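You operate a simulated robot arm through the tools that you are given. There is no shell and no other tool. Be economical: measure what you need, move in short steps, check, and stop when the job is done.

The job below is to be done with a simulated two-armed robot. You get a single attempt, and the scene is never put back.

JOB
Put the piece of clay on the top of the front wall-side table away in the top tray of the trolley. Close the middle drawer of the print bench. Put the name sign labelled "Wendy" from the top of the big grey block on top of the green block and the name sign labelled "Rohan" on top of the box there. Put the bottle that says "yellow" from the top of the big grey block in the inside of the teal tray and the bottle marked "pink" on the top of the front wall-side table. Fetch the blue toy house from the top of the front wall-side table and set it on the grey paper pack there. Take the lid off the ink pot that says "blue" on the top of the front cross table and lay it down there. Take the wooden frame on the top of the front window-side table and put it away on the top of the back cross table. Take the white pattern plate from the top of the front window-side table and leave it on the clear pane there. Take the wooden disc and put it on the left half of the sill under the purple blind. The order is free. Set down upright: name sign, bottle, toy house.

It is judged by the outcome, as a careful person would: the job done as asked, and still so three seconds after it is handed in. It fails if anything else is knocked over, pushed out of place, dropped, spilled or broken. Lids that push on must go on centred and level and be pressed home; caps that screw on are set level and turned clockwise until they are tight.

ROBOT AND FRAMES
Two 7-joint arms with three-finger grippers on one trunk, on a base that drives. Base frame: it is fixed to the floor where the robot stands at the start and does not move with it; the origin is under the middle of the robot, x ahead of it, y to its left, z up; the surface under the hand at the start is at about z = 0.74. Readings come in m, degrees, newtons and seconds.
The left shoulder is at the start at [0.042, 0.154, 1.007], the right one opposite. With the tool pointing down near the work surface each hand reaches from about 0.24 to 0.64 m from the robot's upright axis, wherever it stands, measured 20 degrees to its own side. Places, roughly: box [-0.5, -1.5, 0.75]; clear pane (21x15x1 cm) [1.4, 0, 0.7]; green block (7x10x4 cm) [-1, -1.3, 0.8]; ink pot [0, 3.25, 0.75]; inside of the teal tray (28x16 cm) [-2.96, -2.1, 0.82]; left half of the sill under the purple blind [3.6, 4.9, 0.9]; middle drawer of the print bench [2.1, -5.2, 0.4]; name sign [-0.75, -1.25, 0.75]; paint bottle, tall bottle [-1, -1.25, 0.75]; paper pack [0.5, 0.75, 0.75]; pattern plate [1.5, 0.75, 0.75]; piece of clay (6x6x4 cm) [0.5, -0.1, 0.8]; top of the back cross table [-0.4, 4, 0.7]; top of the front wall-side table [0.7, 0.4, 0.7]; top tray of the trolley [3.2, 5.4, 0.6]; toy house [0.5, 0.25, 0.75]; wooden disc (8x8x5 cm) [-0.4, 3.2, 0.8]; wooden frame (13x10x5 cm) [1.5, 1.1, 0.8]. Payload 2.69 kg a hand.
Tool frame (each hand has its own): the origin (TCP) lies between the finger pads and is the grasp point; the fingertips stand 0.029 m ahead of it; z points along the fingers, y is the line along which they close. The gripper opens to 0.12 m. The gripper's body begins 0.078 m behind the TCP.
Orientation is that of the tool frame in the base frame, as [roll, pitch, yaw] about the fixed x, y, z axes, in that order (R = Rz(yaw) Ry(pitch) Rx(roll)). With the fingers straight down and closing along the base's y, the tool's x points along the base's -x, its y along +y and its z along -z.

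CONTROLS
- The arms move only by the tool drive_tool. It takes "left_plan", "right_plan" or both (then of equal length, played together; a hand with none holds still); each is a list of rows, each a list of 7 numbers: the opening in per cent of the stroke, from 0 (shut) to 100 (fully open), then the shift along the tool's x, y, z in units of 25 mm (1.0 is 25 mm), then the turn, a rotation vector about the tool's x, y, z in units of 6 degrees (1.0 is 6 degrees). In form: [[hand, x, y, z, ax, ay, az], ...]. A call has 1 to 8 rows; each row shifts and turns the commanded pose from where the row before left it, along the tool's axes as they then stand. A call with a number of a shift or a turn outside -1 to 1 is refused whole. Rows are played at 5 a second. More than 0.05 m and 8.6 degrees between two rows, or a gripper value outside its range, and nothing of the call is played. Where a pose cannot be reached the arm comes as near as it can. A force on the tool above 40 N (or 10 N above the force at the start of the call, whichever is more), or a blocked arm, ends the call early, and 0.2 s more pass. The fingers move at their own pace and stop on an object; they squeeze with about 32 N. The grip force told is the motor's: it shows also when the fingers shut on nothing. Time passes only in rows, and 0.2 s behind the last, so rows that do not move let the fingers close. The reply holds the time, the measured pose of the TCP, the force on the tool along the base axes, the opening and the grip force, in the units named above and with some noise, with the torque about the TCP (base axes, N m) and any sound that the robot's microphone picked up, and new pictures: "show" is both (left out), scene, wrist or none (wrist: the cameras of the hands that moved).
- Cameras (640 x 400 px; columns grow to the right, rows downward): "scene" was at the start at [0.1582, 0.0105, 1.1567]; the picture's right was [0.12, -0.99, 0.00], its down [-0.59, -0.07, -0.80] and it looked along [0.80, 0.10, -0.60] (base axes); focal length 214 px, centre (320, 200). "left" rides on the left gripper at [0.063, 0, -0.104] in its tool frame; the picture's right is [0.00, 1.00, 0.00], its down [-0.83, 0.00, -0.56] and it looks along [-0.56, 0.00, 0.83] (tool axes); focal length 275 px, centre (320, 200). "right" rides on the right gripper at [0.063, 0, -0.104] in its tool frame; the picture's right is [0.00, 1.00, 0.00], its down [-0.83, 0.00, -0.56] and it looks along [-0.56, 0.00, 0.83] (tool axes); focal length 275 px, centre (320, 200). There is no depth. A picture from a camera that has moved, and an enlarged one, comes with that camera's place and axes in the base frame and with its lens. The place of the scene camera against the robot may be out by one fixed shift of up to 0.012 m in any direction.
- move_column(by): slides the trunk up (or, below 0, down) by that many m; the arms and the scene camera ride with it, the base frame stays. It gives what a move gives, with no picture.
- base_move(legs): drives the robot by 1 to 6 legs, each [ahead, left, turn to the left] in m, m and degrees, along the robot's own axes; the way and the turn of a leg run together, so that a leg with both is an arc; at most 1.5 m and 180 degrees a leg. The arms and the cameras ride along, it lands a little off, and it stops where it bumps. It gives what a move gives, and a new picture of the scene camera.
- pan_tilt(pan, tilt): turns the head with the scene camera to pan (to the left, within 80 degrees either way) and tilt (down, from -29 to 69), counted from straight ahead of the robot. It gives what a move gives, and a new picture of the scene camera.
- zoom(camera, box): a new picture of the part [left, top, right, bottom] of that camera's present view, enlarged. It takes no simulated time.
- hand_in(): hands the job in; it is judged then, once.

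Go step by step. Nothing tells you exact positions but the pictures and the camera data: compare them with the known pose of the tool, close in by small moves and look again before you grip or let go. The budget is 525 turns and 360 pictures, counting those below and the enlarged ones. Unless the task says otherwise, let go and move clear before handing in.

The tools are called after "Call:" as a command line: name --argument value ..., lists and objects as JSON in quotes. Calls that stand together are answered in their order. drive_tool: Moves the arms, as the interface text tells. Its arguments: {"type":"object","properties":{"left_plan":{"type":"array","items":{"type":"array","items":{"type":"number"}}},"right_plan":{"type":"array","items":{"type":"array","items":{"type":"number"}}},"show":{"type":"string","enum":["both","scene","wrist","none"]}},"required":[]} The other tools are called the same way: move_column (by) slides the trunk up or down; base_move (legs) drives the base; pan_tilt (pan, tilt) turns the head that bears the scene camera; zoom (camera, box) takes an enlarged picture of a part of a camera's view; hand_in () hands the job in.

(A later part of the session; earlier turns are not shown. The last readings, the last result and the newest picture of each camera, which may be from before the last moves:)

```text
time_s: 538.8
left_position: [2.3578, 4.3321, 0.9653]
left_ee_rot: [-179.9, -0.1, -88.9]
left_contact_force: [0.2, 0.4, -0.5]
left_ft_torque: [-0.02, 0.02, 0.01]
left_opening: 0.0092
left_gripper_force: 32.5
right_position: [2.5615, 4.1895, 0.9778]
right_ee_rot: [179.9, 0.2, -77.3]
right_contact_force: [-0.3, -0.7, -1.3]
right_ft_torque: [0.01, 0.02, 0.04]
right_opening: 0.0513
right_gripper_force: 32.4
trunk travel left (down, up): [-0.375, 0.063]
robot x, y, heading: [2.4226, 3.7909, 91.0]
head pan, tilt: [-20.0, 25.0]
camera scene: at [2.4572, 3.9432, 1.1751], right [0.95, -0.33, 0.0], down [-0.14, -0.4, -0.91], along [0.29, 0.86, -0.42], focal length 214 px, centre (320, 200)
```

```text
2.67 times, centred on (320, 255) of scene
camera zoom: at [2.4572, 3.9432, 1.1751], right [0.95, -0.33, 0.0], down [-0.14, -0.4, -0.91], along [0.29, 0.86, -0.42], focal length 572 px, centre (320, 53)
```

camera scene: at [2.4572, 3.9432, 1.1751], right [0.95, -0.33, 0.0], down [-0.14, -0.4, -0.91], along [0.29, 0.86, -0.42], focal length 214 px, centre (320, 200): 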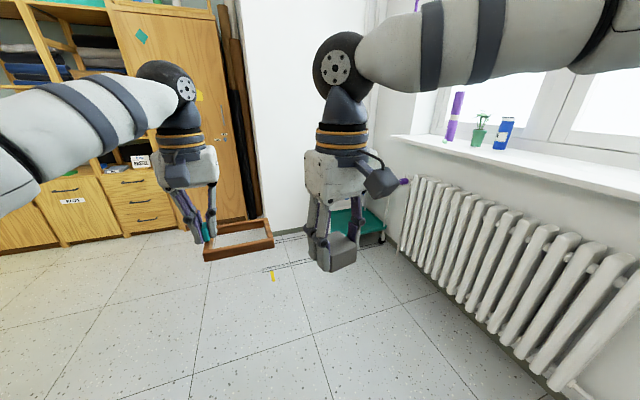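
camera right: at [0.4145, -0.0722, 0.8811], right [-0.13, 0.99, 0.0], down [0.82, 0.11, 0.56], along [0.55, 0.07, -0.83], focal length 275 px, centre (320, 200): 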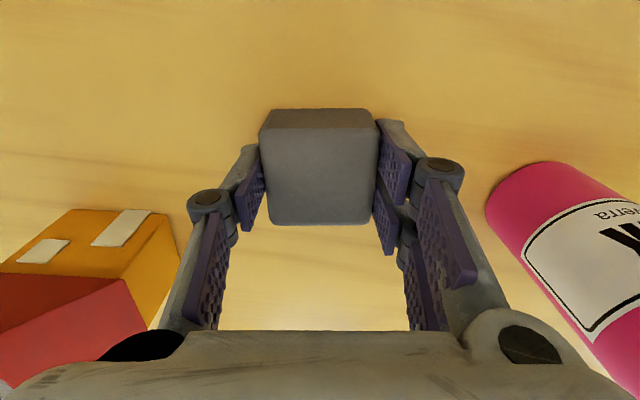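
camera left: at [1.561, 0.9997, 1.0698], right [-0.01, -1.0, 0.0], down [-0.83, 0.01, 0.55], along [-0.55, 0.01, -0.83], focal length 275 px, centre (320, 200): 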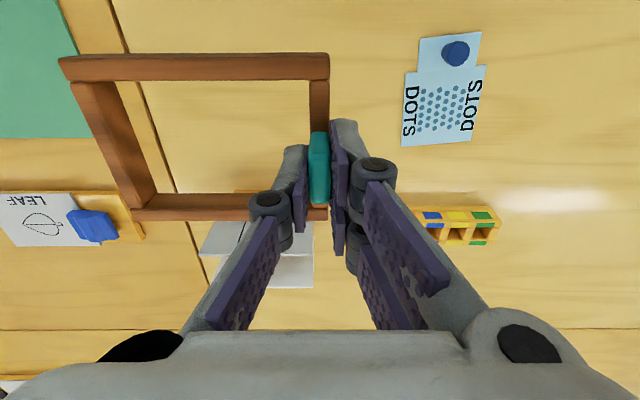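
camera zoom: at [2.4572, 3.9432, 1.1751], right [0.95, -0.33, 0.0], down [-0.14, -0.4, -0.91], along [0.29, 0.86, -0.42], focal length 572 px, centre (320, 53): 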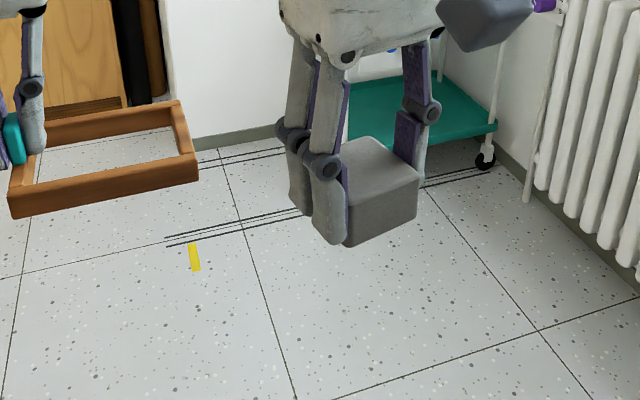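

Call:
base_move --legs '[[0, -0.62, 0], [0.65, 0, -1]]'

Call:
pan_tilt --pan -5 --tilt 40

```text
time_s: 547.2
left_position: [2.9973, 4.9897, 0.9653]
left_ee_rot: [-180.0, -0.1, -90.6]
left_contact_force: [0.0, -0.3, -1.4]
left_ft_torque: [0.0, 0.04, 0.03]
left_opening: 0.009
left_gripper_force: 32.4
right_position: [3.195, 4.8402, 0.9787]
right_ee_rot: [-180.0, 0.3, -79.0]
right_contact_force: [-0.3, 0.4, -1.8]
right_ft_torque: [-0.05, 0.01, -0.01]
right_opening: 0.0515
right_gripper_force: 31.7
trunk travel left (down, up): [-0.375, 0.063]
robot x, y, heading: [3.0408, 4.4465, 89.1]
head pan, tilt: [-20.0, 25.0]
camera scene: at [3.0847, 4.5978, 1.175], right [0.93, -0.35, 0.0], down [-0.15, -0.4, -0.91], along [0.32, 0.85, -0.42], focal length 214 px, centre (320, 200)
```

scene: 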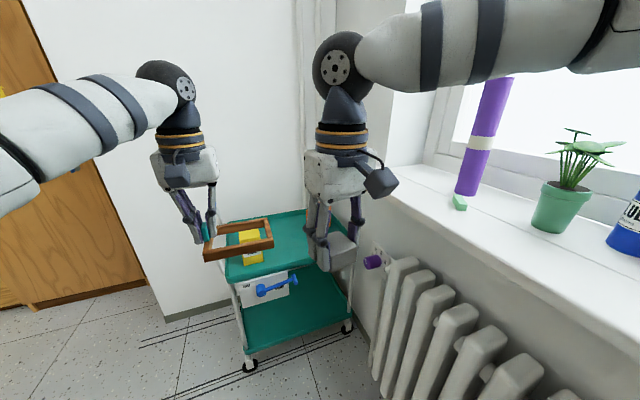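

```text
time_s: 548.0
left_position: [2.9977, 4.9884, 0.9658]
left_ee_rot: [-179.9, 0.0, -90.6]
left_contact_force: [0.6, 0.4, -0.7]
left_ft_torque: [-0.02, 0.03, 0.03]
left_opening: 0.0093
left_gripper_force: 32.0
right_position: [3.1959, 4.8388, 0.9783]
right_ee_rot: [-180.0, 0.2, -78.9]
right_contact_force: [-0.2, -0.3, -2.1]
right_ft_torque: [0.03, -0.01, -0.01]
right_opening: 0.0514
right_gripper_force: 32.3
trunk travel left (down, up): [-0.375, 0.063]
robot x, y, heading: [3.0431, 4.4487, 89.1]
head pan, tilt: [-5.0, 40.0]
camera scene: at [3.0607, 4.5959, 1.1518], right [0.99, -0.1, 0.0], down [-0.07, -0.64, -0.77], along [0.08, 0.76, -0.64], focal length 214 px, centre (320, 200)
```

scene: 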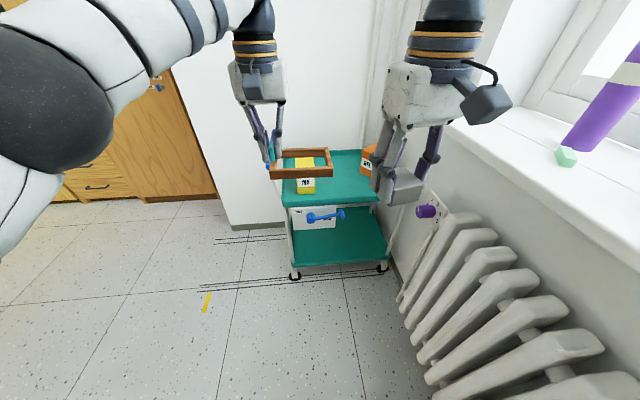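

The tray (rim about z 0.62) holds a yellow box at left and an orange one at right, with free space around (3.21,5.42). I'll tuck the left hand in, drive up, and lower the trunk a bit.

Call:
drive_tool --left_plan '[[0, 1, 0, 0, 0, 0, 0], [0, 1, 0, 0, 0, 0, 0], [0, 1, 0, 0, 0, 0, 0], [0, 1, 0.5, 0, 0, 0, 0], [0, 1, 0.5, 0, 0, 0, 0], [0, 1, 0.5, 0, 0, 0, 0]]' --show "none"

Call:
base_move --legs '[[0.4, 0, 0]]'

Call:
move_column --by -0.15

Call:
drive_tool --right_plan '[[20, -1, 0, 0, 0, 0, 0], [20, -1, -0.5, 0, 0, 0, 0], [20, -1, -0.5, 0, 0, 0, 0], [20, -1, -0.5, 0, 0, 0, 0], [20, -1, 0, 0, 0, 0, 0], [20, -1, 0, 0, 0, 0, 0]]' --show "both"

```text
time_s: 549.4
left_position: [2.9575, 4.8384, 0.9654]
left_ee_rot: [-179.9, -0.1, -90.6]
left_contact_force: [0.1, 1.4, -0.1]
left_ft_torque: [-0.01, 0.02, -0.02]
left_opening: 0.009
left_gripper_force: 31.8
right_position: [3.1952, 4.8397, 0.9791]
right_ee_rot: [-179.9, 0.2, -79.0]
right_contact_force: [0.3, -0.2, -1.4]
right_ft_torque: [0.01, 0.01, -0.03]
right_opening: 0.0516
right_gripper_force: 32.1
trunk travel left (down, up): [-0.375, 0.063]
robot x, y, heading: [3.0442, 4.448, 89.2]
head pan, tilt: [-5.0, 40.0]
```

```text
time_s: 551.9
left_position: [2.9587, 5.2427, 0.9673]
left_ee_rot: [-179.8, -0.2, -90.2]
left_contact_force: [-0.3, 0.1, -0.6]
left_ft_torque: [-0.02, 0.01, 0.03]
left_opening: 0.0093
left_gripper_force: 32.4
right_position: [3.1971, 5.2463, 0.979]
right_ee_rot: [-180.0, 0.2, -78.6]
right_contact_force: [0.1, 0.5, -2.0]
right_ft_torque: [-0.02, -0.01, -0.02]
right_opening: 0.0515
right_gripper_force: 31.5
trunk travel left (down, up): [-0.375, 0.063]
robot x, y, heading: [3.0485, 4.8532, 89.5]
head pan, tilt: [-5.0, 40.0]
camera scene: at [3.0638, 5.0006, 1.1517], right [1.0, -0.09, 0.0], down [-0.06, -0.64, -0.77], along [0.07, 0.76, -0.64], focal length 214 px, centre (320, 200)
```

scene: 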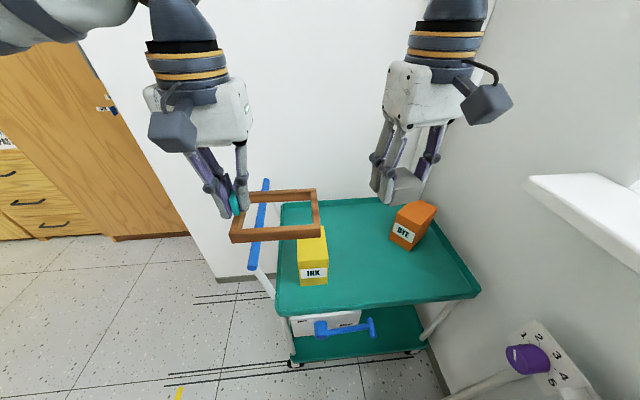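

```text
time_s: 553.6
left_position: [2.9586, 5.2414, 0.8169]
left_ee_rot: [-180.0, 0.0, -90.1]
left_contact_force: [-0.4, -0.7, -0.6]
left_ft_torque: [-0.02, 0.04, 0.01]
left_opening: 0.0091
left_gripper_force: 31.5
right_position: [3.1976, 5.2449, 0.8284]
right_ee_rot: [-179.9, 0.2, -78.5]
right_contact_force: [0.7, 0.4, -1.7]
right_ft_torque: [-0.01, 0.0, -0.02]
right_opening: 0.0515
right_gripper_force: 31.8
trunk travel left (down, up): [-0.225, 0.213]
robot x, y, heading: [3.0456, 4.8514, 89.6]
head pan, tilt: [-5.0, 40.0]
```

```text
time_s: 555.0
left_position: [2.9581, 5.2424, 0.8156]
left_ee_rot: [-179.9, -0.1, -90.1]
left_contact_force: [-0.3, -1.0, -0.7]
left_ft_torque: [-0.03, 0.08, 0.01]
left_opening: 0.0094
left_gripper_force: 32.0
right_position: [3.2052, 5.4, 0.8305]
right_ee_rot: [180.0, 0.2, -78.6]
right_contact_force: [0.3, -0.2, -1.7]
right_ft_torque: [-0.01, -0.01, -0.01]
right_opening: 0.0514
right_gripper_force: 32.2
trunk travel left (down, up): [-0.225, 0.213]
robot x, y, heading: [3.0504, 4.8527, 89.2]
head pan, tilt: [-5.0, 40.0]
camera scene: at [3.064, 5.048, 0.9939], right [1.0, -0.09, 0.0], down [-0.06, -0.64, -0.77], along [0.07, 0.76, -0.64], focal length 214 px, centre (320, 200)
camera right: at [3.2159, 5.3388, 0.9338], right [-0.98, -0.2, 0.0], down [-0.17, 0.81, 0.56], along [-0.11, 0.55, -0.83], focal length 275 px, centre (320, 200)
```

scene: 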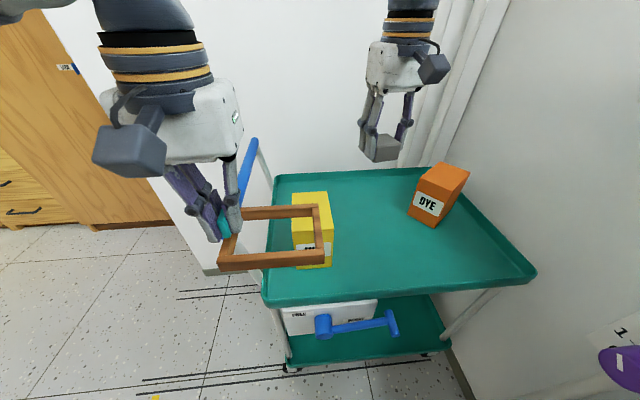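
right: 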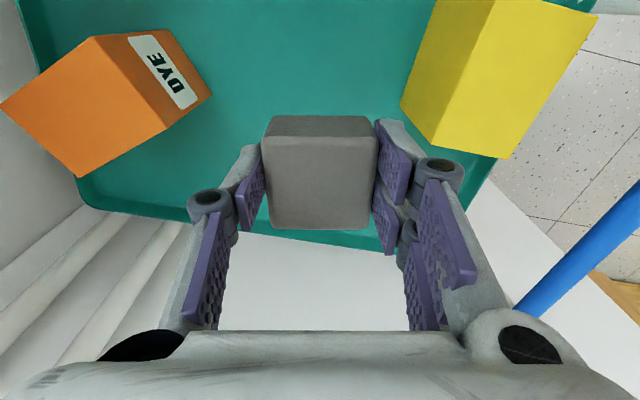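

The clay is centred in the gap between the boxes. I'll lower it.

Call:
drive_tool --right_plan '[[20, 0, 0, 1, 0, 0, 0], [20, 0, 0, 1, 0, 0, 0], [20, 0, 0, 1, 0, 0, 0], [20, 0, 0, 1, 0, 0, 0], [20, 0, 0, 1, 0, 0, 0], [20, 0, 0, 0.8, 0, 0, 0]]' --show "scene"

```text
time_s: 556.5
left_position: [2.9591, 5.2412, 0.8152]
left_ee_rot: [-179.9, -0.1, -90.2]
left_contact_force: [-0.1, -0.7, -0.9]
left_ft_torque: [-0.02, 0.09, 0.02]
left_opening: 0.0091
left_gripper_force: 31.9
right_position: [3.2049, 5.399, 0.6843]
right_ee_rot: [-179.9, 0.1, -78.6]
right_contact_force: [-0.3, 0.2, -1.7]
right_ft_torque: [-0.01, -0.01, -0.02]
right_opening: 0.0517
right_gripper_force: 31.9
trunk travel left (down, up): [-0.225, 0.213]
robot x, y, heading: [3.0479, 4.8543, 89.5]
head pan, tilt: [-5.0, 40.0]
camera scene: at [3.0642, 5.0479, 0.9939], right [1.0, -0.09, 0.0], down [-0.06, -0.64, -0.77], along [0.07, 0.76, -0.64], focal length 214 px, centre (320, 200)
```

scene: 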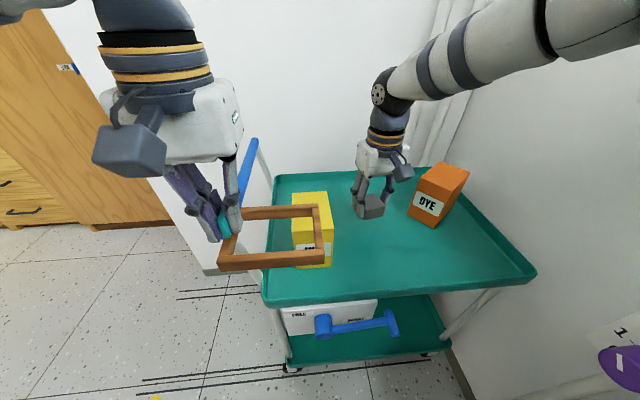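

Call:
drive_tool --left_plan '[[0, 0, 0, -0.5, 0, 0, 0], [0, 0, 0, -0.5, 0, 0, 0], [0, 0, 0, 0, 0, 0, 0]]' --right_plan '[[20, 0, 0, 0.5, 0, 0, 0], [20, 0, 0, 0.5, 0, 0, 0], [20, 0, 0, 0, 0, 0, 0]]' --show "none"

Call:
drive_tool --right_plan '[[20, 0, 0, 0.25, 0, 0, 0], [20, 0, 0, 0, 0, 0, 0]]' --show "none"

Call:
drive_tool --right_plan '[[20, 0, 0, 0.2, 0, 0, 0], [20, 0, 0, 0, 0, 0, 0]]' --show "none"

```text
time_s: 557.2
left_position: [2.9575, 5.2422, 0.8412]
left_ee_rot: [-179.7, -0.1, -90.2]
left_contact_force: [0.1, -0.1, -0.4]
left_ft_torque: [0.01, 0.04, 0.0]
left_opening: 0.0093
left_gripper_force: 32.4
right_position: [3.2049, 5.3994, 0.6585]
right_ee_rot: [-180.0, 0.2, -78.6]
right_contact_force: [-0.2, -0.4, -1.9]
right_ft_torque: [-0.02, 0.0, 0.0]
right_opening: 0.0513
right_gripper_force: 32.1
trunk travel left (down, up): [-0.225, 0.213]
robot x, y, heading: [3.0493, 4.8523, 89.7]
head pan, tilt: [-5.0, 40.0]
```

```text
time_s: 557.9
left_position: [2.9582, 5.2419, 0.8417]
left_ee_rot: [-179.9, -0.1, -90.1]
left_contact_force: [-0.5, -0.4, -0.5]
left_ft_torque: [0.04, 0.05, -0.01]
left_opening: 0.0091
left_gripper_force: 32.3
right_position: [3.2069, 5.4003, 0.6523]
right_ee_rot: [-180.0, 0.2, -78.6]
right_contact_force: [0.9, 0.7, -2.2]
right_ft_torque: [0.0, -0.02, 0.03]
right_opening: 0.0516
right_gripper_force: 31.9
trunk travel left (down, up): [-0.225, 0.213]
robot x, y, heading: [3.0439, 4.8532, 89.6]
head pan, tilt: [-5.0, 40.0]
```

```text
time_s: 558.5
left_position: [2.9584, 5.2417, 0.8406]
left_ee_rot: [-179.9, -0.1, -90.1]
left_contact_force: [0.1, 0.1, -0.1]
left_ft_torque: [-0.03, -0.02, 0.0]
left_opening: 0.0092
left_gripper_force: 32.2
right_position: [3.2058, 5.3999, 0.6472]
right_ee_rot: [-180.0, 0.2, -78.6]
right_contact_force: [0.5, 0.3, -1.4]
right_ft_torque: [0.0, 0.02, -0.03]
right_opening: 0.0516
right_gripper_force: 31.4
trunk travel left (down, up): [-0.225, 0.213]
robot x, y, heading: [3.0489, 4.8527, 89.8]
head pan, tilt: [-5.0, 40.0]
```

Call:
drive_tool --right_plan '[[20, 0, 0, 0.2, 0, 0, 0], [20, 0, 0, 0, 0, 0, 0]]' --show "none"

Call:
drive_tool --right_plan '[[20, 0, 0, 0.2, 0, 0, 0], [20, 0, 0, 0, 0, 0, 0]]' --show "none"

Call:
drive_tool --right_plan '[[20, 0, 0, 0.2, 0, 0, 0], [20, 0, 0, 0, 0, 0, 0]]' --show "none"

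```text
time_s: 559.0
left_position: [2.959, 5.2428, 0.8413]
left_ee_rot: [-179.9, -0.1, -90.2]
left_contact_force: [0.9, 0.3, -1.1]
left_ft_torque: [-0.03, 0.02, -0.02]
left_opening: 0.0091
left_gripper_force: 31.7
right_position: [3.2064, 5.3999, 0.6422]
right_ee_rot: [-179.9, 0.1, -78.6]
right_contact_force: [-0.6, -0.1, -1.8]
right_ft_torque: [-0.04, -0.01, 0.02]
right_opening: 0.0515
right_gripper_force: 31.5
trunk travel left (down, up): [-0.225, 0.213]
robot x, y, heading: [3.0506, 4.8524, 89.7]
head pan, tilt: [-5.0, 40.0]
```

```text
time_s: 559.6
left_position: [2.9596, 5.242, 0.8409]
left_ee_rot: [-179.8, -0.2, -90.2]
left_contact_force: [0.4, 0.0, 0.6]
left_ft_torque: [0.01, 0.02, 0.0]
left_opening: 0.009
left_gripper_force: 31.9
right_position: [3.2052, 5.3999, 0.6382]
right_ee_rot: [180.0, 0.3, -78.6]
right_contact_force: [-0.7, -0.2, -2.0]
right_ft_torque: [0.01, 0.0, -0.03]
right_opening: 0.0515
right_gripper_force: 32.1
trunk travel left (down, up): [-0.225, 0.213]
robot x, y, heading: [3.0455, 4.8552, 89.8]
head pan, tilt: [-5.0, 40.0]
```

```text
time_s: 560.2
left_position: [2.9587, 5.2417, 0.8406]
left_ee_rot: [-179.9, 0.0, -90.2]
left_contact_force: [0.8, -0.2, 0.0]
left_ft_torque: [0.01, 0.04, -0.02]
left_opening: 0.0092
left_gripper_force: 31.8
right_position: [3.2064, 5.3998, 0.6327]
right_ee_rot: [-180.0, 0.2, -78.7]
right_contact_force: [0.3, -1.2, -1.4]
right_ft_torque: [0.01, 0.0, 0.01]
right_opening: 0.0515
right_gripper_force: 31.7
trunk travel left (down, up): [-0.225, 0.213]
robot x, y, heading: [3.0481, 4.851, 89.6]
head pan, tilt: [-5.0, 40.0]
```

Call:
drive_tool --right_plan '[[20, 0, 0, 0.2, 0, 0, 0], [20, 0, 0, 0, 0, 0, 0]]' --show "none"

Call:
drive_tool --right_plan '[[20, 0, 0, 0.2, 0, 0, 0], [20, 0, 0, 0, 0, 0, 0]]' --show "wrist"

Call:
zoom --camera "scene" --box '[300, 140, 460, 260]'

```text
time_s: 560.9
left_position: [2.9594, 5.2426, 0.842]
left_ee_rot: [-179.9, 0.0, -90.1]
left_contact_force: [0.4, 0.3, -1.2]
left_ft_torque: [-0.02, 0.01, -0.03]
left_opening: 0.0091
left_gripper_force: 31.6
right_position: [3.2039, 5.3999, 0.6297]
right_ee_rot: [-179.9, 0.4, -78.6]
right_contact_force: [0.9, -0.3, 5.7]
right_ft_torque: [0.25, -0.16, 0.01]
right_opening: 0.0517
right_gripper_force: 31.9
trunk travel left (down, up): [-0.225, 0.213]
robot x, y, heading: [3.0412, 4.8541, 89.8]
head pan, tilt: [-5.0, 40.0]
```

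```text
time_s: 561.5
left_position: [2.9582, 5.2415, 0.8419]
left_ee_rot: [-180.0, 0.0, -90.2]
left_contact_force: [0.6, 0.0, -0.6]
left_ft_torque: [-0.01, 0.04, 0.0]
left_opening: 0.0095
left_gripper_force: 31.8
right_position: [3.2036, 5.4, 0.6266]
right_ee_rot: [-180.0, 0.6, -78.6]
right_contact_force: [1.2, 3.0, 31.7]
right_ft_torque: [0.1, -0.04, -0.07]
right_opening: 0.0521
right_gripper_force: 32.6
trunk travel left (down, up): [-0.225, 0.213]
robot x, y, heading: [3.047, 4.8481, 89.6]
head pan, tilt: [-5.0, 40.0]
camera right: at [3.2152, 5.3378, 0.7295], right [-0.98, -0.2, 0.0], down [-0.17, 0.81, 0.56], along [-0.11, 0.55, -0.83], focal length 275 px, centre (320, 200)
```

right: 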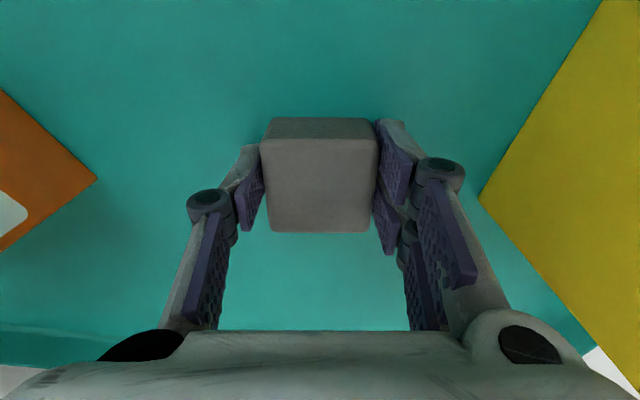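

```text
3.33 times, centred on (380, 200) of scene
camera zoom: at [3.0636, 5.046, 0.9945], right [1.0, -0.09, 0.0], down [-0.06, -0.64, -0.77], along [0.07, 0.76, -0.64], focal length 715 px, centre (120, 200)
```

zoom: 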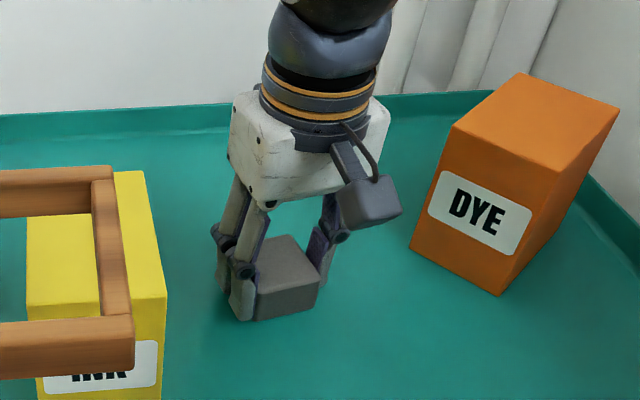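

Clay is resting on the tray. Ease up, release, and rise.

Call:
drive_tool --right_plan '[[20, 0, 0, -0.12, 0, 0, 0], [55, 0, 0, 0, 0, 0, 0], [70, 0, 0, 0, 0, 0, 0], [70, 0, 0, -1, 0, 0, 0], [70, 0, 0, -1, 0, 0, 0], [70, 0, 0, -1, 0, 0, 0], [70, 0, 0, -1, 0, 0, 0], [70, 0, 0, -1, 0, 0, 0]]' --show "scene"

Call:
move_column --by 0.15

Call:
drive_tool --right_plan '[[100, 1, 0, -1, 0, 0, 0], [100, 1, 0, -1, 0, 0, 0], [100, 1, 0, 0, 0, 0, 0], [100, 1, 0, 0, 0, 0, 0], [100, 1, 0, 0, 0, 0, 0], [100, 1, 0, 0, 0, 0, 0]]' --left_plan '[[0, 0, 0, 0, 0, 0, 0], [0, 0, 0, -1, 0, 0, 0], [0, 0, 0, 0, 0, 0, 0], [0, 0, 0, 0, 0, 0, 0], [0, 0, 0, 0, 0, 0, 0], [0, 0, 0, 0, 0, 0, 0]]' --show "none"

```text
time_s: 563.2
left_position: [2.959, 5.2424, 0.8417]
left_ee_rot: [-179.9, -0.2, -90.3]
left_contact_force: [-0.2, 0.3, -0.3]
left_ft_torque: [0.0, 0.05, -0.01]
left_opening: 0.0089
left_gripper_force: 32.2
right_position: [3.204, 5.4003, 0.7511]
right_ee_rot: [-180.0, 0.2, -78.6]
right_contact_force: [0.2, 0.5, 0.1]
right_ft_torque: [0.01, 0.01, 0.0]
right_opening: 0.0843
right_gripper_force: 0.0
trunk travel left (down, up): [-0.225, 0.213]
robot x, y, heading: [3.0474, 4.8553, 89.8]
head pan, tilt: [-5.0, 40.0]
camera scene: at [3.0642, 5.0476, 0.9939], right [1.0, -0.09, 0.0], down [-0.06, -0.64, -0.77], along [0.07, 0.76, -0.64], focal length 214 px, centre (320, 200)
```

scene: 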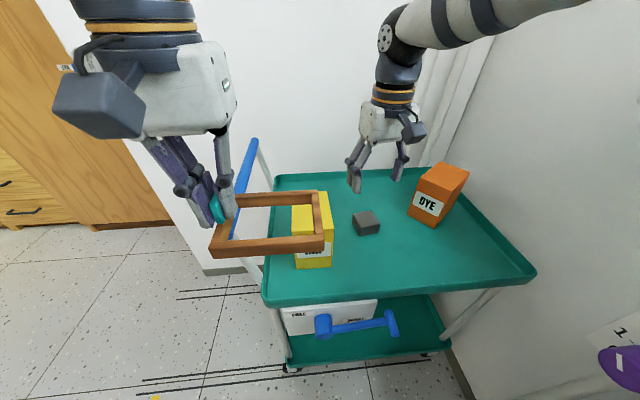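

```text
time_s: 565.0
left_position: [2.9583, 5.2424, 0.9903]
left_ee_rot: [-179.9, -0.2, -90.2]
left_contact_force: [-0.2, -0.6, -0.5]
left_ft_torque: [0.0, 0.04, 0.0]
left_opening: 0.0091
left_gripper_force: 32.1
right_position: [3.2039, 5.3991, 0.9004]
right_ee_rot: [179.9, 0.1, -78.6]
right_contact_force: [-1.0, -0.1, -0.5]
right_ft_torque: [-0.04, 0.0, 0.0]
right_opening: 0.0839
right_gripper_force: 0.0
trunk travel left (down, up): [-0.375, 0.063]
robot x, y, heading: [3.0464, 4.8499, 89.9]
head pan, tilt: [-5.0, 40.0]
```

```text
time_s: 566.4
left_position: [2.959, 5.2405, 1.0165]
left_ee_rot: [-180.0, -0.1, -90.3]
left_contact_force: [-0.2, 0.3, 0.2]
left_ft_torque: [0.0, 0.04, 0.0]
left_opening: 0.0093
left_gripper_force: 32.4
right_position: [3.2344, 5.2517, 0.9516]
right_ee_rot: [180.0, 0.3, -78.7]
right_contact_force: [0.0, 0.2, 0.2]
right_ft_torque: [0.03, 0.01, -0.01]
right_opening: 0.1203
right_gripper_force: 0.0
trunk travel left (down, up): [-0.375, 0.063]
robot x, y, heading: [3.0476, 4.8511, 89.4]
head pan, tilt: [-5.0, 40.0]
```

Clay delivered. Next are the cross tables: back off, turn west, and look.

Call:
base_move --legs '[[-0.4, 0.2, 0], [0, 0, 90]]'

Call:
pan_tilt --pan 0 --tilt 20

```text
time_s: 572.9
left_position: [2.4521, 4.3779, 1.0164]
left_ee_rot: [-180.0, 0.0, -1.4]
left_contact_force: [0.4, 0.3, -0.1]
left_ft_torque: [-0.01, 0.03, 0.0]
left_opening: 0.009
left_gripper_force: 31.6
right_position: [2.4487, 4.6534, 0.9509]
right_ee_rot: [-179.9, 0.3, 10.1]
right_contact_force: [0.9, 0.1, -0.8]
right_ft_torque: [0.0, 0.0, -0.01]
right_opening: 0.12
right_gripper_force: 0.1
trunk travel left (down, up): [-0.375, 0.063]
robot x, y, heading: [2.8449, 4.4583, 178.1]
head pan, tilt: [-5.0, 40.0]
camera scene: at [2.7041, 4.4691, 1.1518], right [0.12, 0.99, 0.0], down [0.64, -0.07, -0.77], along [-0.76, 0.09, -0.64], focal length 214 px, centre (320, 200)
```

scene: 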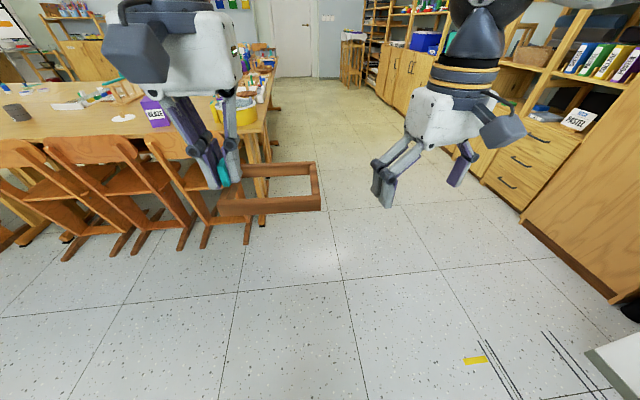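

```text
time_s: 573.7
left_position: [2.4518, 4.3787, 1.0161]
left_ee_rot: [-179.9, -0.1, -1.5]
left_contact_force: [0.3, 0.0, -0.3]
left_ft_torque: [-0.05, -0.01, -0.03]
left_opening: 0.0091
left_gripper_force: 31.6
right_position: [2.4477, 4.654, 0.9511]
right_ee_rot: [180.0, 0.1, 10.1]
right_contact_force: [0.7, 0.4, -0.6]
right_ft_torque: [0.01, -0.01, -0.02]
right_opening: 0.1198
right_gripper_force: 0.1
trunk travel left (down, up): [-0.375, 0.063]
robot x, y, heading: [2.8422, 4.4556, 178.5]
head pan, tilt: [0.0, 20.0]
camera scene: at [2.6954, 4.462, 1.1831], right [0.03, 1.0, 0.0], down [0.34, -0.01, -0.94], along [-0.94, 0.03, -0.34], focal length 214 px, centre (320, 200)
```

scene: 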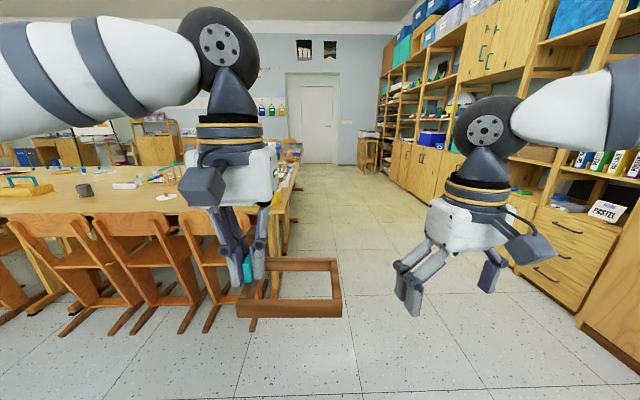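

Call:
base_move --legs '[[0, -0.4, 1.5], [1.4, 0, 0], [1.3, 0, 0]]'

Call:
pan_tilt --pan 50 --tilt 25

```text
time_s: 589.9
left_position: [-0.2024, 4.8068, 1.0161]
left_ee_rot: [-179.9, -0.1, 0.8]
left_contact_force: [-0.1, 0.1, -0.7]
left_ft_torque: [-0.02, -0.01, 0.0]
left_opening: 0.0091
left_gripper_force: 31.7
right_position: [-0.2189, 5.0838, 0.9511]
right_ee_rot: [-179.9, 0.2, 12.4]
right_contact_force: [0.3, -0.6, -0.1]
right_ft_torque: [-0.04, 0.0, -0.01]
right_opening: 0.12
right_gripper_force: 0.0
trunk travel left (down, up): [-0.375, 0.063]
robot x, y, heading: [0.1846, 4.8987, -179.7]
head pan, tilt: [0.0, 20.0]
camera scene: at [0.0363, 4.9004, 1.1831], right [-0.01, 1.0, 0.0], down [0.34, 0.0, -0.94], along [-0.94, -0.01, -0.34], focal length 214 px, centre (320, 200)
```

scene: 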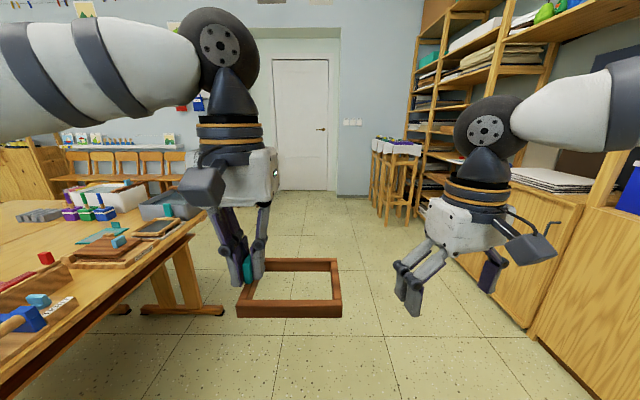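

```text
time_s: 591.1
left_position: [-0.2031, 4.807, 1.016]
left_ee_rot: [-179.8, -0.1, 0.8]
left_contact_force: [0.0, -0.1, -0.9]
left_ft_torque: [-0.02, 0.0, -0.01]
left_opening: 0.0091
left_gripper_force: 32.2
right_position: [-0.2182, 5.083, 0.9507]
right_ee_rot: [180.0, 0.2, 12.4]
right_contact_force: [-0.1, -0.3, 1.2]
right_ft_torque: [-0.02, 0.01, 0.0]
right_opening: 0.12
right_gripper_force: 0.0
trunk travel left (down, up): [-0.375, 0.063]
robot x, y, heading: [0.1814, 4.9026, -179.3]
head pan, tilt: [50.0, 25.0]
camera scene: at [0.071, 4.8302, 1.1751], right [-0.77, 0.64, 0.0], down [0.27, 0.33, -0.91], along [-0.58, -0.7, -0.42], focal length 214 px, centre (320, 200)
```

scene: 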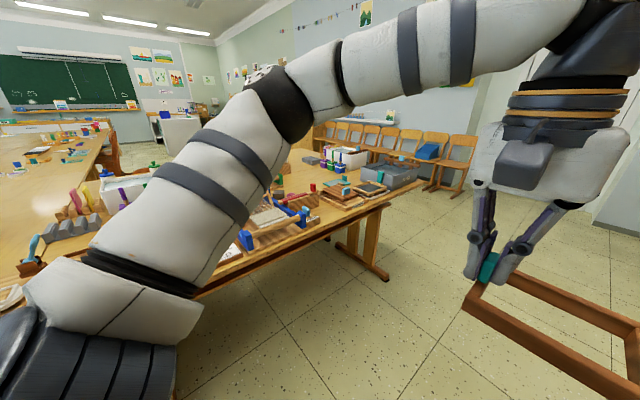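

Call:
base_move --legs '[[0.5, -0.1, 0], [0, 0, 89]]'

Call:
pan_tilt --pan 0 --tilt 38

```text
time_s: 597.9
left_position: [-0.2205, 4.6065, 1.0166]
left_ee_rot: [-179.9, -0.1, 91.0]
left_contact_force: [-0.4, -0.8, -0.2]
left_ft_torque: [-0.01, -0.02, 0.01]
left_opening: 0.0092
left_gripper_force: 32.4
right_position: [-0.4961, 4.5914, 0.951]
right_ee_rot: [180.0, 0.2, 102.5]
right_contact_force: [-1.0, -0.5, -0.6]
right_ft_torque: [-0.03, 0.05, 0.0]
right_opening: 0.12
right_gripper_force: 0.1
trunk travel left (down, up): [-0.375, 0.063]
robot x, y, heading: [-0.3164, 4.9964, -89.2]
head pan, tilt: [50.0, 25.0]
camera scene: at [-0.2375, 4.8734, 1.1751], right [-0.63, -0.78, 0.0], down [-0.33, 0.27, -0.91], along [0.7, -0.57, -0.42], focal length 214 px, centre (320, 200)
```

scene: 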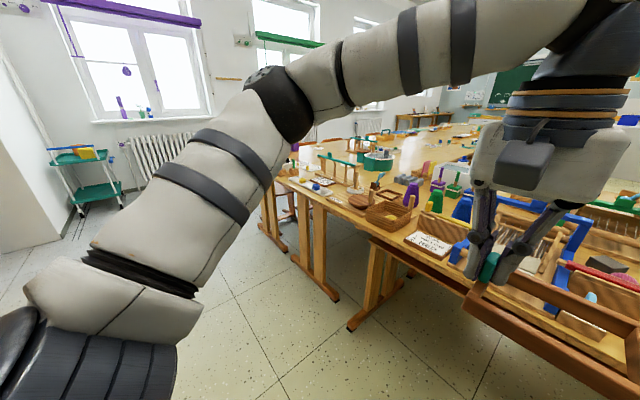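

```text
time_s: 599.1
left_position: [-0.2205, 4.6084, 1.017]
left_ee_rot: [-179.9, -0.1, 91.0]
left_contact_force: [0.5, 0.2, -0.5]
left_ft_torque: [-0.04, 0.0, 0.0]
left_opening: 0.009
left_gripper_force: 32.6
right_position: [-0.4973, 4.5916, 0.9498]
right_ee_rot: [-179.9, 0.2, 102.7]
right_contact_force: [-0.1, 0.4, 1.1]
right_ft_torque: [0.0, -0.01, -0.01]
right_opening: 0.1198
right_gripper_force: 0.1
trunk travel left (down, up): [-0.375, 0.063]
robot x, y, heading: [-0.3157, 4.9956, -88.9]
head pan, tilt: [0.0, 38.0]
camera scene: at [-0.3076, 4.8452, 1.1548], right [-1.0, -0.02, 0.0], down [-0.01, 0.62, -0.79], along [0.01, -0.79, -0.62], focal length 214 px, centre (320, 200)
```

scene: 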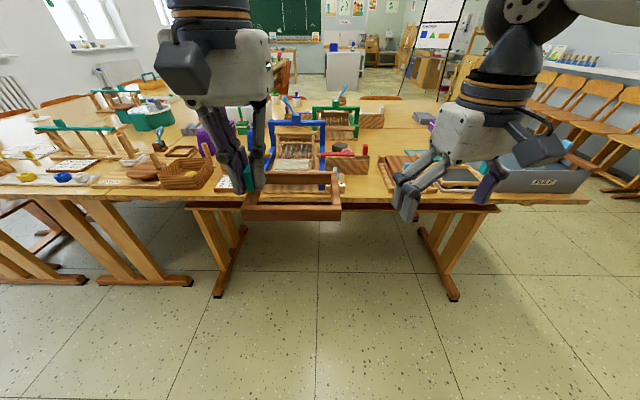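

The table is crowded and the hands hide it. I'll spread the hands and look for a free spot.

Call:
drive_tool --left_plan '[[0, 0.5, 1, 0, 0, 0, 0], [0, 0.5, 1, 0, 0, 0, 0], [0, 0.5, 1, 0, 0, 0, 0], [0, 0.5, 1, 0, 0, 0, 0], [0, 0, 1, 0, 0, 0, 0], [0, 0, 1, 0, 0, 0, 0], [0, 0, 1, 0, 0, 0, 0]]' --right_plan '[[100, 0.5, -1, -0.5, 0, 0, 0], [100, 0.5, -1, -0.5, 0, 0, 0], [100, 0.5, -1, -0.5, 0, 0, 0], [100, 0.5, -1, -0.5, 0, 0, 0], [100, 0, -1, 0, 0, 0, 0], [100, 0, -1, 0, 0, 0, 0], [100, 0, 0, 0, 0, 0, 0]]' --show "scene"

Call:
zoom --camera "scene" --box '[170, 80, 490, 220]'

```text
time_s: 600.7
left_position: [-0.0436, 4.6632, 1.0146]
left_ee_rot: [-179.9, -0.2, 91.0]
left_contact_force: [0.2, 0.2, -0.4]
left_ft_torque: [0.01, -0.02, -0.04]
left_opening: 0.0091
left_gripper_force: 31.7
right_position: [-0.6551, 4.6068, 1.0032]
right_ee_rot: [-179.9, 0.2, 102.6]
right_contact_force: [-0.4, -0.3, -1.0]
right_ft_torque: [0.01, 0.04, -0.01]
right_opening: 0.1201
right_gripper_force: 0.1
trunk travel left (down, up): [-0.375, 0.063]
robot x, y, heading: [-0.3227, 4.9941, -89.0]
head pan, tilt: [0.0, 38.0]
camera scene: at [-0.3072, 4.8453, 1.1548], right [-1.0, -0.02, 0.0], down [-0.01, 0.62, -0.79], along [0.01, -0.79, -0.62], focal length 214 px, centre (320, 200)
```

scene: 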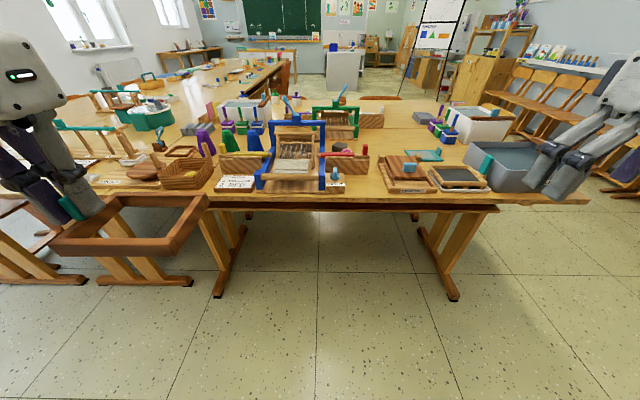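

```text
2.00 times, centred on (330, 150) of scene
camera zoom: at [-0.3072, 4.8453, 1.1548], right [-1.0, -0.02, 0.0], down [-0.01, 0.62, -0.79], along [0.01, -0.79, -0.62], focal length 429 px, centre (300, 300)
```

zoom: 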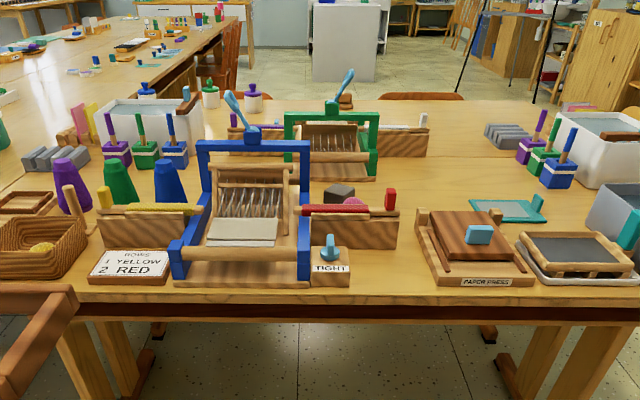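

Call:
zoom --camera "scene" --box '[330, 130, 490, 230]'

```text
4.00 times, centred on (410, 180) of scene
camera zoom: at [-0.3072, 4.8453, 1.1548], right [-1.0, -0.02, 0.0], down [-0.01, 0.62, -0.79], along [0.01, -0.79, -0.62], focal length 858 px, centre (-40, 280)
```

zoom: 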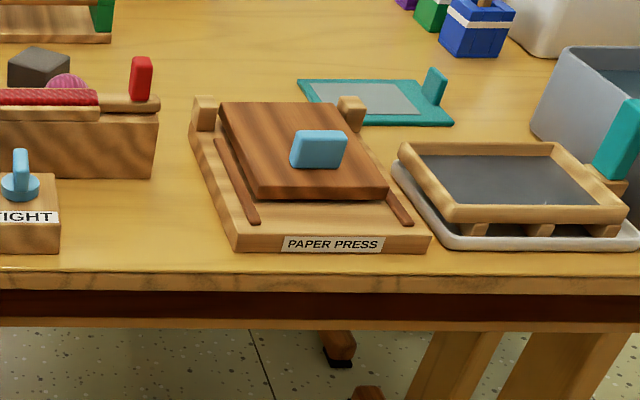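

The best free patch is behind the paper press, about x -0.53…-0.68, y 3.8…4.06. I'll stand at x≈-0.74 and approach straight in, staying clear of the loom handle.

Call:
drive_tool --right_plan '[[100, 1, 0, -1, 0, 0, 0], [100, 1, 0, 0, 0, 0, 0], [100, 1, 0, 0, 0, 0, 0]]' --show "none"

Call:
base_move --legs '[[0, -0.42, -1], [0.3, 0, 0]]'

Call:
zoom --camera "scene" --box '[160, 100, 480, 300]'

```text
time_s: 601.5
left_position: [-0.0445, 4.6631, 1.0164]
left_ee_rot: [-179.9, 0.0, 91.1]
left_contact_force: [-0.3, 0.5, -0.3]
left_ft_torque: [0.04, -0.02, -0.02]
left_opening: 0.0093
left_gripper_force: 32.0
right_position: [-0.6636, 4.6706, 1.0195]
right_ee_rot: [179.9, 0.3, 102.6]
right_contact_force: [-0.3, 0.6, -0.8]
right_ft_torque: [0.0, -0.01, 0.0]
right_opening: 0.1199
right_gripper_force: 0.0
right hand out of reach, approached as far as the arm can: row 3
trunk travel left (down, up): [-0.375, 0.063]
robot x, y, heading: [-0.3175, 4.9981, -89.1]
head pan, tilt: [0.0, 38.0]
```

```text
time_s: 606.9
left_position: [-0.4699, 4.3558, 1.0156]
left_ee_rot: [-179.9, -0.1, 89.4]
left_contact_force: [-0.2, -0.5, -0.8]
left_ft_torque: [0.0, 0.0, -0.04]
left_opening: 0.0093
left_gripper_force: 32.2
right_position: [-1.0883, 4.3793, 1.0185]
right_ee_rot: [-179.9, 0.2, 101.1]
right_contact_force: [0.5, -1.2, 0.3]
right_ft_torque: [0.02, 0.0, -0.02]
right_opening: 0.1202
right_gripper_force: 0.1
trunk travel left (down, up): [-0.375, 0.063]
robot x, y, heading: [-0.7374, 4.6993, -90.4]
head pan, tilt: [0.0, 38.0]
camera scene: at [-0.7284, 4.546, 1.1547], right [-1.0, 0.01, 0.0], down [0.01, 0.62, -0.79], along [-0.01, -0.79, -0.62], focal length 214 px, centre (320, 200)
```

scene: 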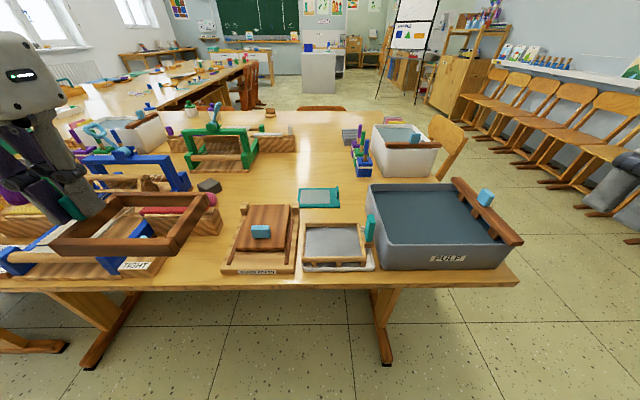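

```text
2.00 times, centred on (320, 200) of scene
camera zoom: at [-0.7284, 4.546, 1.1547], right [-1.0, 0.01, 0.0], down [0.01, 0.62, -0.79], along [-0.01, -0.79, -0.62], focal length 429 px, centre (320, 200)
```

zoom: 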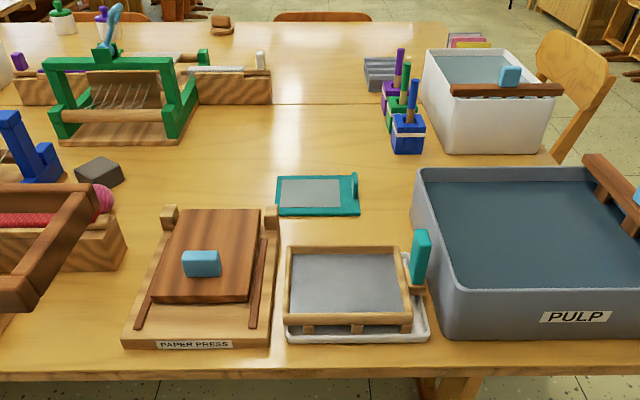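

There's a clear patch at x -0.42…-0.65, y 3.85…4.03. I'll step in and carry the frame there (tab target about (-0.495,3.97)).

Call:
base_move --legs '[[0.15, 0.06, 0]]'

Call:
drive_tool --left_plan '[[0, -0.5, -1, 0, 0, 0, 0], [0, -1, -1, 0, 0, 0, 0], [0, -1, -1, 0.5, 0, 0, 0], [0, -1, -0.6, 1, 0, 0, 0], [0, -1, 0, 1, 0, 0, 0], [0, -1, 0, 0.5, 0, 0, 0], [0, -1, 0, 0, 0, 0, 0], [0, -1, 0, 0, 0, 0, 0]]' --show "both"

```text
time_s: 608.3
left_position: [-0.4137, 4.2059, 1.0149]
left_ee_rot: [-179.9, 0.0, 89.6]
left_contact_force: [0.1, -0.1, -1.8]
left_ft_torque: [0.02, -0.07, 0.0]
left_opening: 0.0092
left_gripper_force: 31.9
right_position: [-1.0322, 4.2298, 1.0205]
right_ee_rot: [-180.0, 0.3, 101.2]
right_contact_force: [0.2, -0.3, 0.1]
right_ft_torque: [0.02, 0.01, 0.01]
right_opening: 0.1198
right_gripper_force: 0.0
trunk travel left (down, up): [-0.375, 0.063]
robot x, y, heading: [-0.6794, 4.5482, -90.4]
head pan, tilt: [0.0, 38.0]
camera scene: at [-0.6716, 4.3963, 1.1546], right [-1.0, 0.01, 0.0], down [0.01, 0.62, -0.79], along [-0.01, -0.79, -0.62], focal length 214 px, centre (320, 200)
```

scene: 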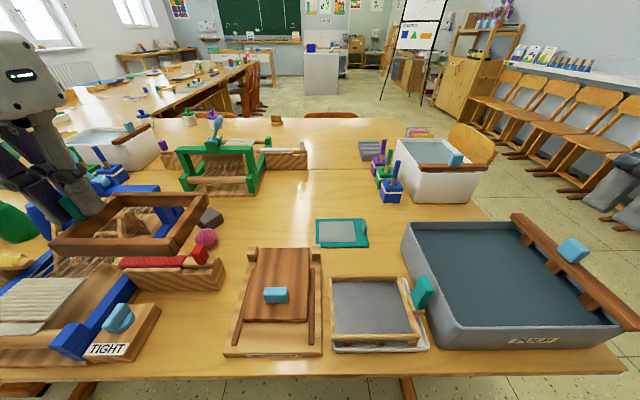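

```text
time_s: 610.1
left_position: [-0.5059, 4.0205, 0.9378]
left_ee_rot: [-179.9, 0.0, 89.5]
left_contact_force: [-1.0, -0.4, -0.7]
left_ft_torque: [-0.01, -0.01, 0.03]
left_opening: 0.0091
left_gripper_force: 32.0
right_position: [-1.0337, 4.2302, 1.0173]
right_ee_rot: [-180.0, 0.3, 101.2]
right_contact_force: [0.1, -0.3, -1.3]
right_ft_torque: [0.01, 0.0, 0.02]
right_opening: 0.1202
right_gripper_force: 0.1
trunk travel left (down, up): [-0.375, 0.063]
robot x, y, heading: [-0.6804, 4.5507, -90.6]
head pan, tilt: [0.0, 38.0]
camera scene: at [-0.6721, 4.3967, 1.1547], right [-1.0, 0.01, 0.0], down [0.01, 0.62, -0.79], along [-0.01, -0.79, -0.62], focal length 214 px, centre (320, 200)
camera left: at [-0.5054, 4.0851, 1.0431], right [1.0, -0.01, 0.0], down [-0.01, -0.83, 0.55], along [-0.01, -0.55, -0.83], focal length 275 px, centre (320, 200)
```

scene: 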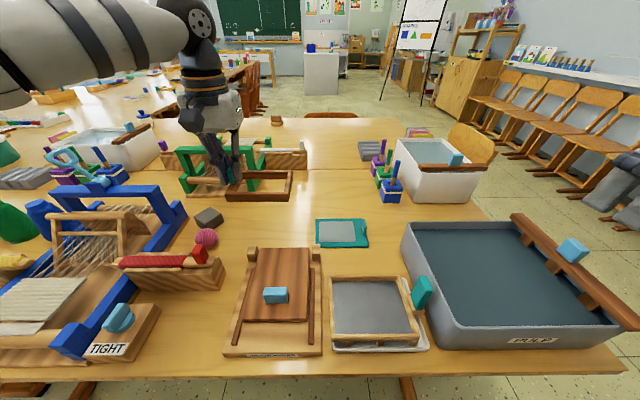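
left: 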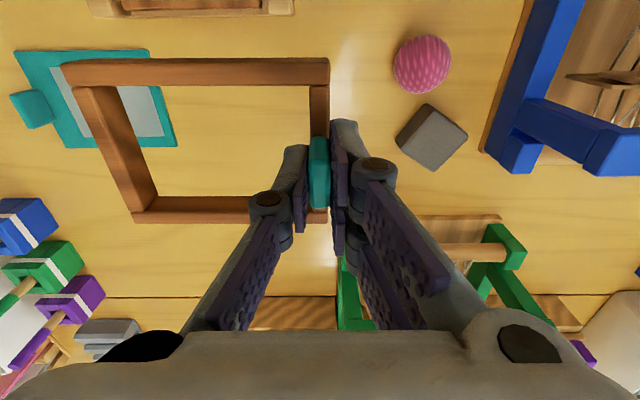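

Clear below after a small forward shift. I'll move 4 cm ahead and lower.

Call:
drive_tool --left_plan '[[0, -0.8, 0, 0, 0, 0, 0], [0, -0.8, 0, 0, 0, 0, 0], [0, 0, 0, 1, 0, 0, 0], [0, 0, 0, 1, 0, 0, 0], [0, 0, 0, 1, 0, 0, 0], [0, 0, 0, 1, 0, 0, 0], [0, 0, 0, 1, 0, 0, 0]]' --show "both"

```text
time_s: 611.7
left_position: [-0.5063, 3.9831, 0.814]
left_ee_rot: [-179.9, 0.0, 89.6]
left_contact_force: [0.1, 0.3, -0.6]
left_ft_torque: [0.01, 0.0, 0.03]
left_opening: 0.0093
left_gripper_force: 31.6
right_position: [-1.0325, 4.2307, 1.0188]
right_ee_rot: [180.0, 0.3, 101.2]
right_contact_force: [0.1, 0.4, -1.7]
right_ft_torque: [-0.04, -0.03, -0.01]
right_opening: 0.1202
right_gripper_force: 0.2
trunk travel left (down, up): [-0.375, 0.063]
robot x, y, heading: [-0.6804, 4.5475, -90.7]
head pan, tilt: [0.0, 38.0]
camera scene: at [-0.6718, 4.3968, 1.1547], right [-1.0, 0.01, 0.0], down [0.01, 0.62, -0.79], along [-0.01, -0.79, -0.62], focal length 214 px, centre (320, 200)
camera left: at [-0.506, 4.0462, 0.918], right [1.0, -0.01, 0.0], down [-0.01, -0.83, 0.56], along [-0.01, -0.56, -0.83], focal length 275 px, centre (320, 200)
```

scene: 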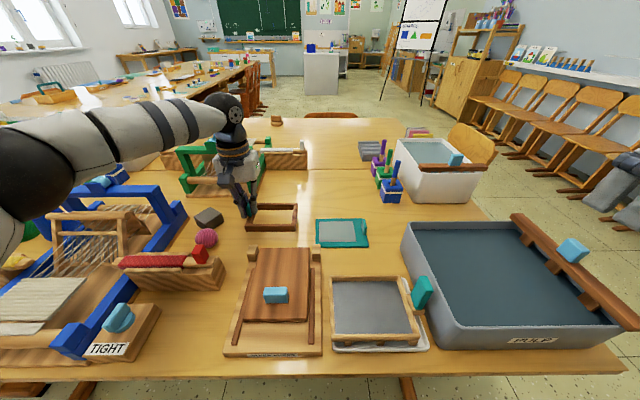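
left: 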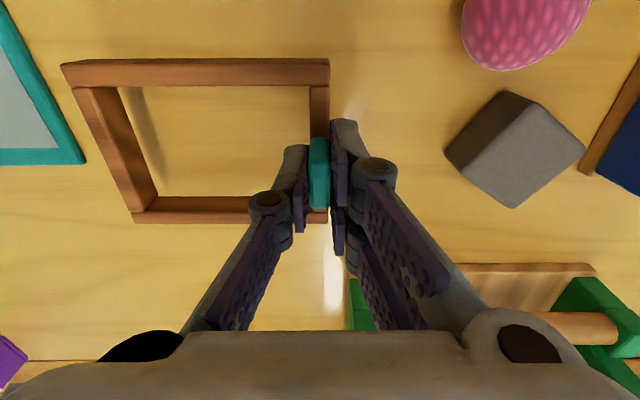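

Call:
drive_tool --left_plan '[[0, 0, 0, 0.5, 0, 0, 0], [0, 0, 0, 0.2, 0, 0, 0], [0, 0, 0, 0, 0, 0, 0]]' --show "none"

Call:
drive_tool --left_plan '[[0, 0, 0, 0.15, 0, 0, 0], [0, 0, 0, 0, 0, 0, 0]]' --show "none"

Call:
drive_tool --left_plan '[[0, 0, 0, 0.12, 0, 0, 0], [0, 0, 0, 0, 0, 0, 0]]' --show "none"

```text
time_s: 612.5
left_position: [-0.5052, 3.9826, 0.7969]
left_ee_rot: [-179.9, -0.2, 89.7]
left_contact_force: [0.2, -1.0, -0.2]
left_ft_torque: [0.0, -0.02, -0.02]
left_opening: 0.0093
left_gripper_force: 32.4
right_position: [-1.0325, 4.231, 1.0187]
right_ee_rot: [179.9, 0.2, 101.2]
right_contact_force: [0.3, 0.4, 0.4]
right_ft_torque: [0.0, -0.02, 0.0]
right_opening: 0.1199
right_gripper_force: 0.0
trunk travel left (down, up): [-0.375, 0.063]
robot x, y, heading: [-0.6801, 4.5478, -90.9]
head pan, tilt: [0.0, 38.0]
```

```text
time_s: 613.1
left_position: [-0.5055, 3.9805, 0.7917]
left_ee_rot: [-179.8, 0.0, 89.6]
left_contact_force: [-0.1, 0.7, 0.4]
left_ft_torque: [-0.01, -0.03, -0.02]
left_opening: 0.0092
left_gripper_force: 32.2
right_position: [-1.0327, 4.2304, 1.0187]
right_ee_rot: [180.0, 0.4, 101.2]
right_contact_force: [-0.3, -0.6, 0.2]
right_ft_torque: [-0.05, 0.01, 0.0]
right_opening: 0.1199
right_gripper_force: 0.1
trunk travel left (down, up): [-0.375, 0.063]
robot x, y, heading: [-0.6781, 4.5476, -90.6]
head pan, tilt: [0.0, 38.0]
```

```text
time_s: 613.7
left_position: [-0.505, 3.9813, 0.7897]
left_ee_rot: [-179.8, 0.0, 89.6]
left_contact_force: [-1.7, -0.5, 3.4]
left_ft_torque: [0.08, 0.01, -0.01]
left_opening: 0.0092
left_gripper_force: 32.2
right_position: [-1.0326, 4.2303, 1.0187]
right_ee_rot: [-179.9, 0.3, 101.3]
right_contact_force: [-0.2, -0.4, 0.2]
right_ft_torque: [-0.01, 0.03, -0.02]
right_opening: 0.12
right_gripper_force: 0.1
trunk travel left (down, up): [-0.375, 0.063]
robot x, y, heading: [-0.6805, 4.5426, -90.4]
head pan, tilt: [0.0, 38.0]
```

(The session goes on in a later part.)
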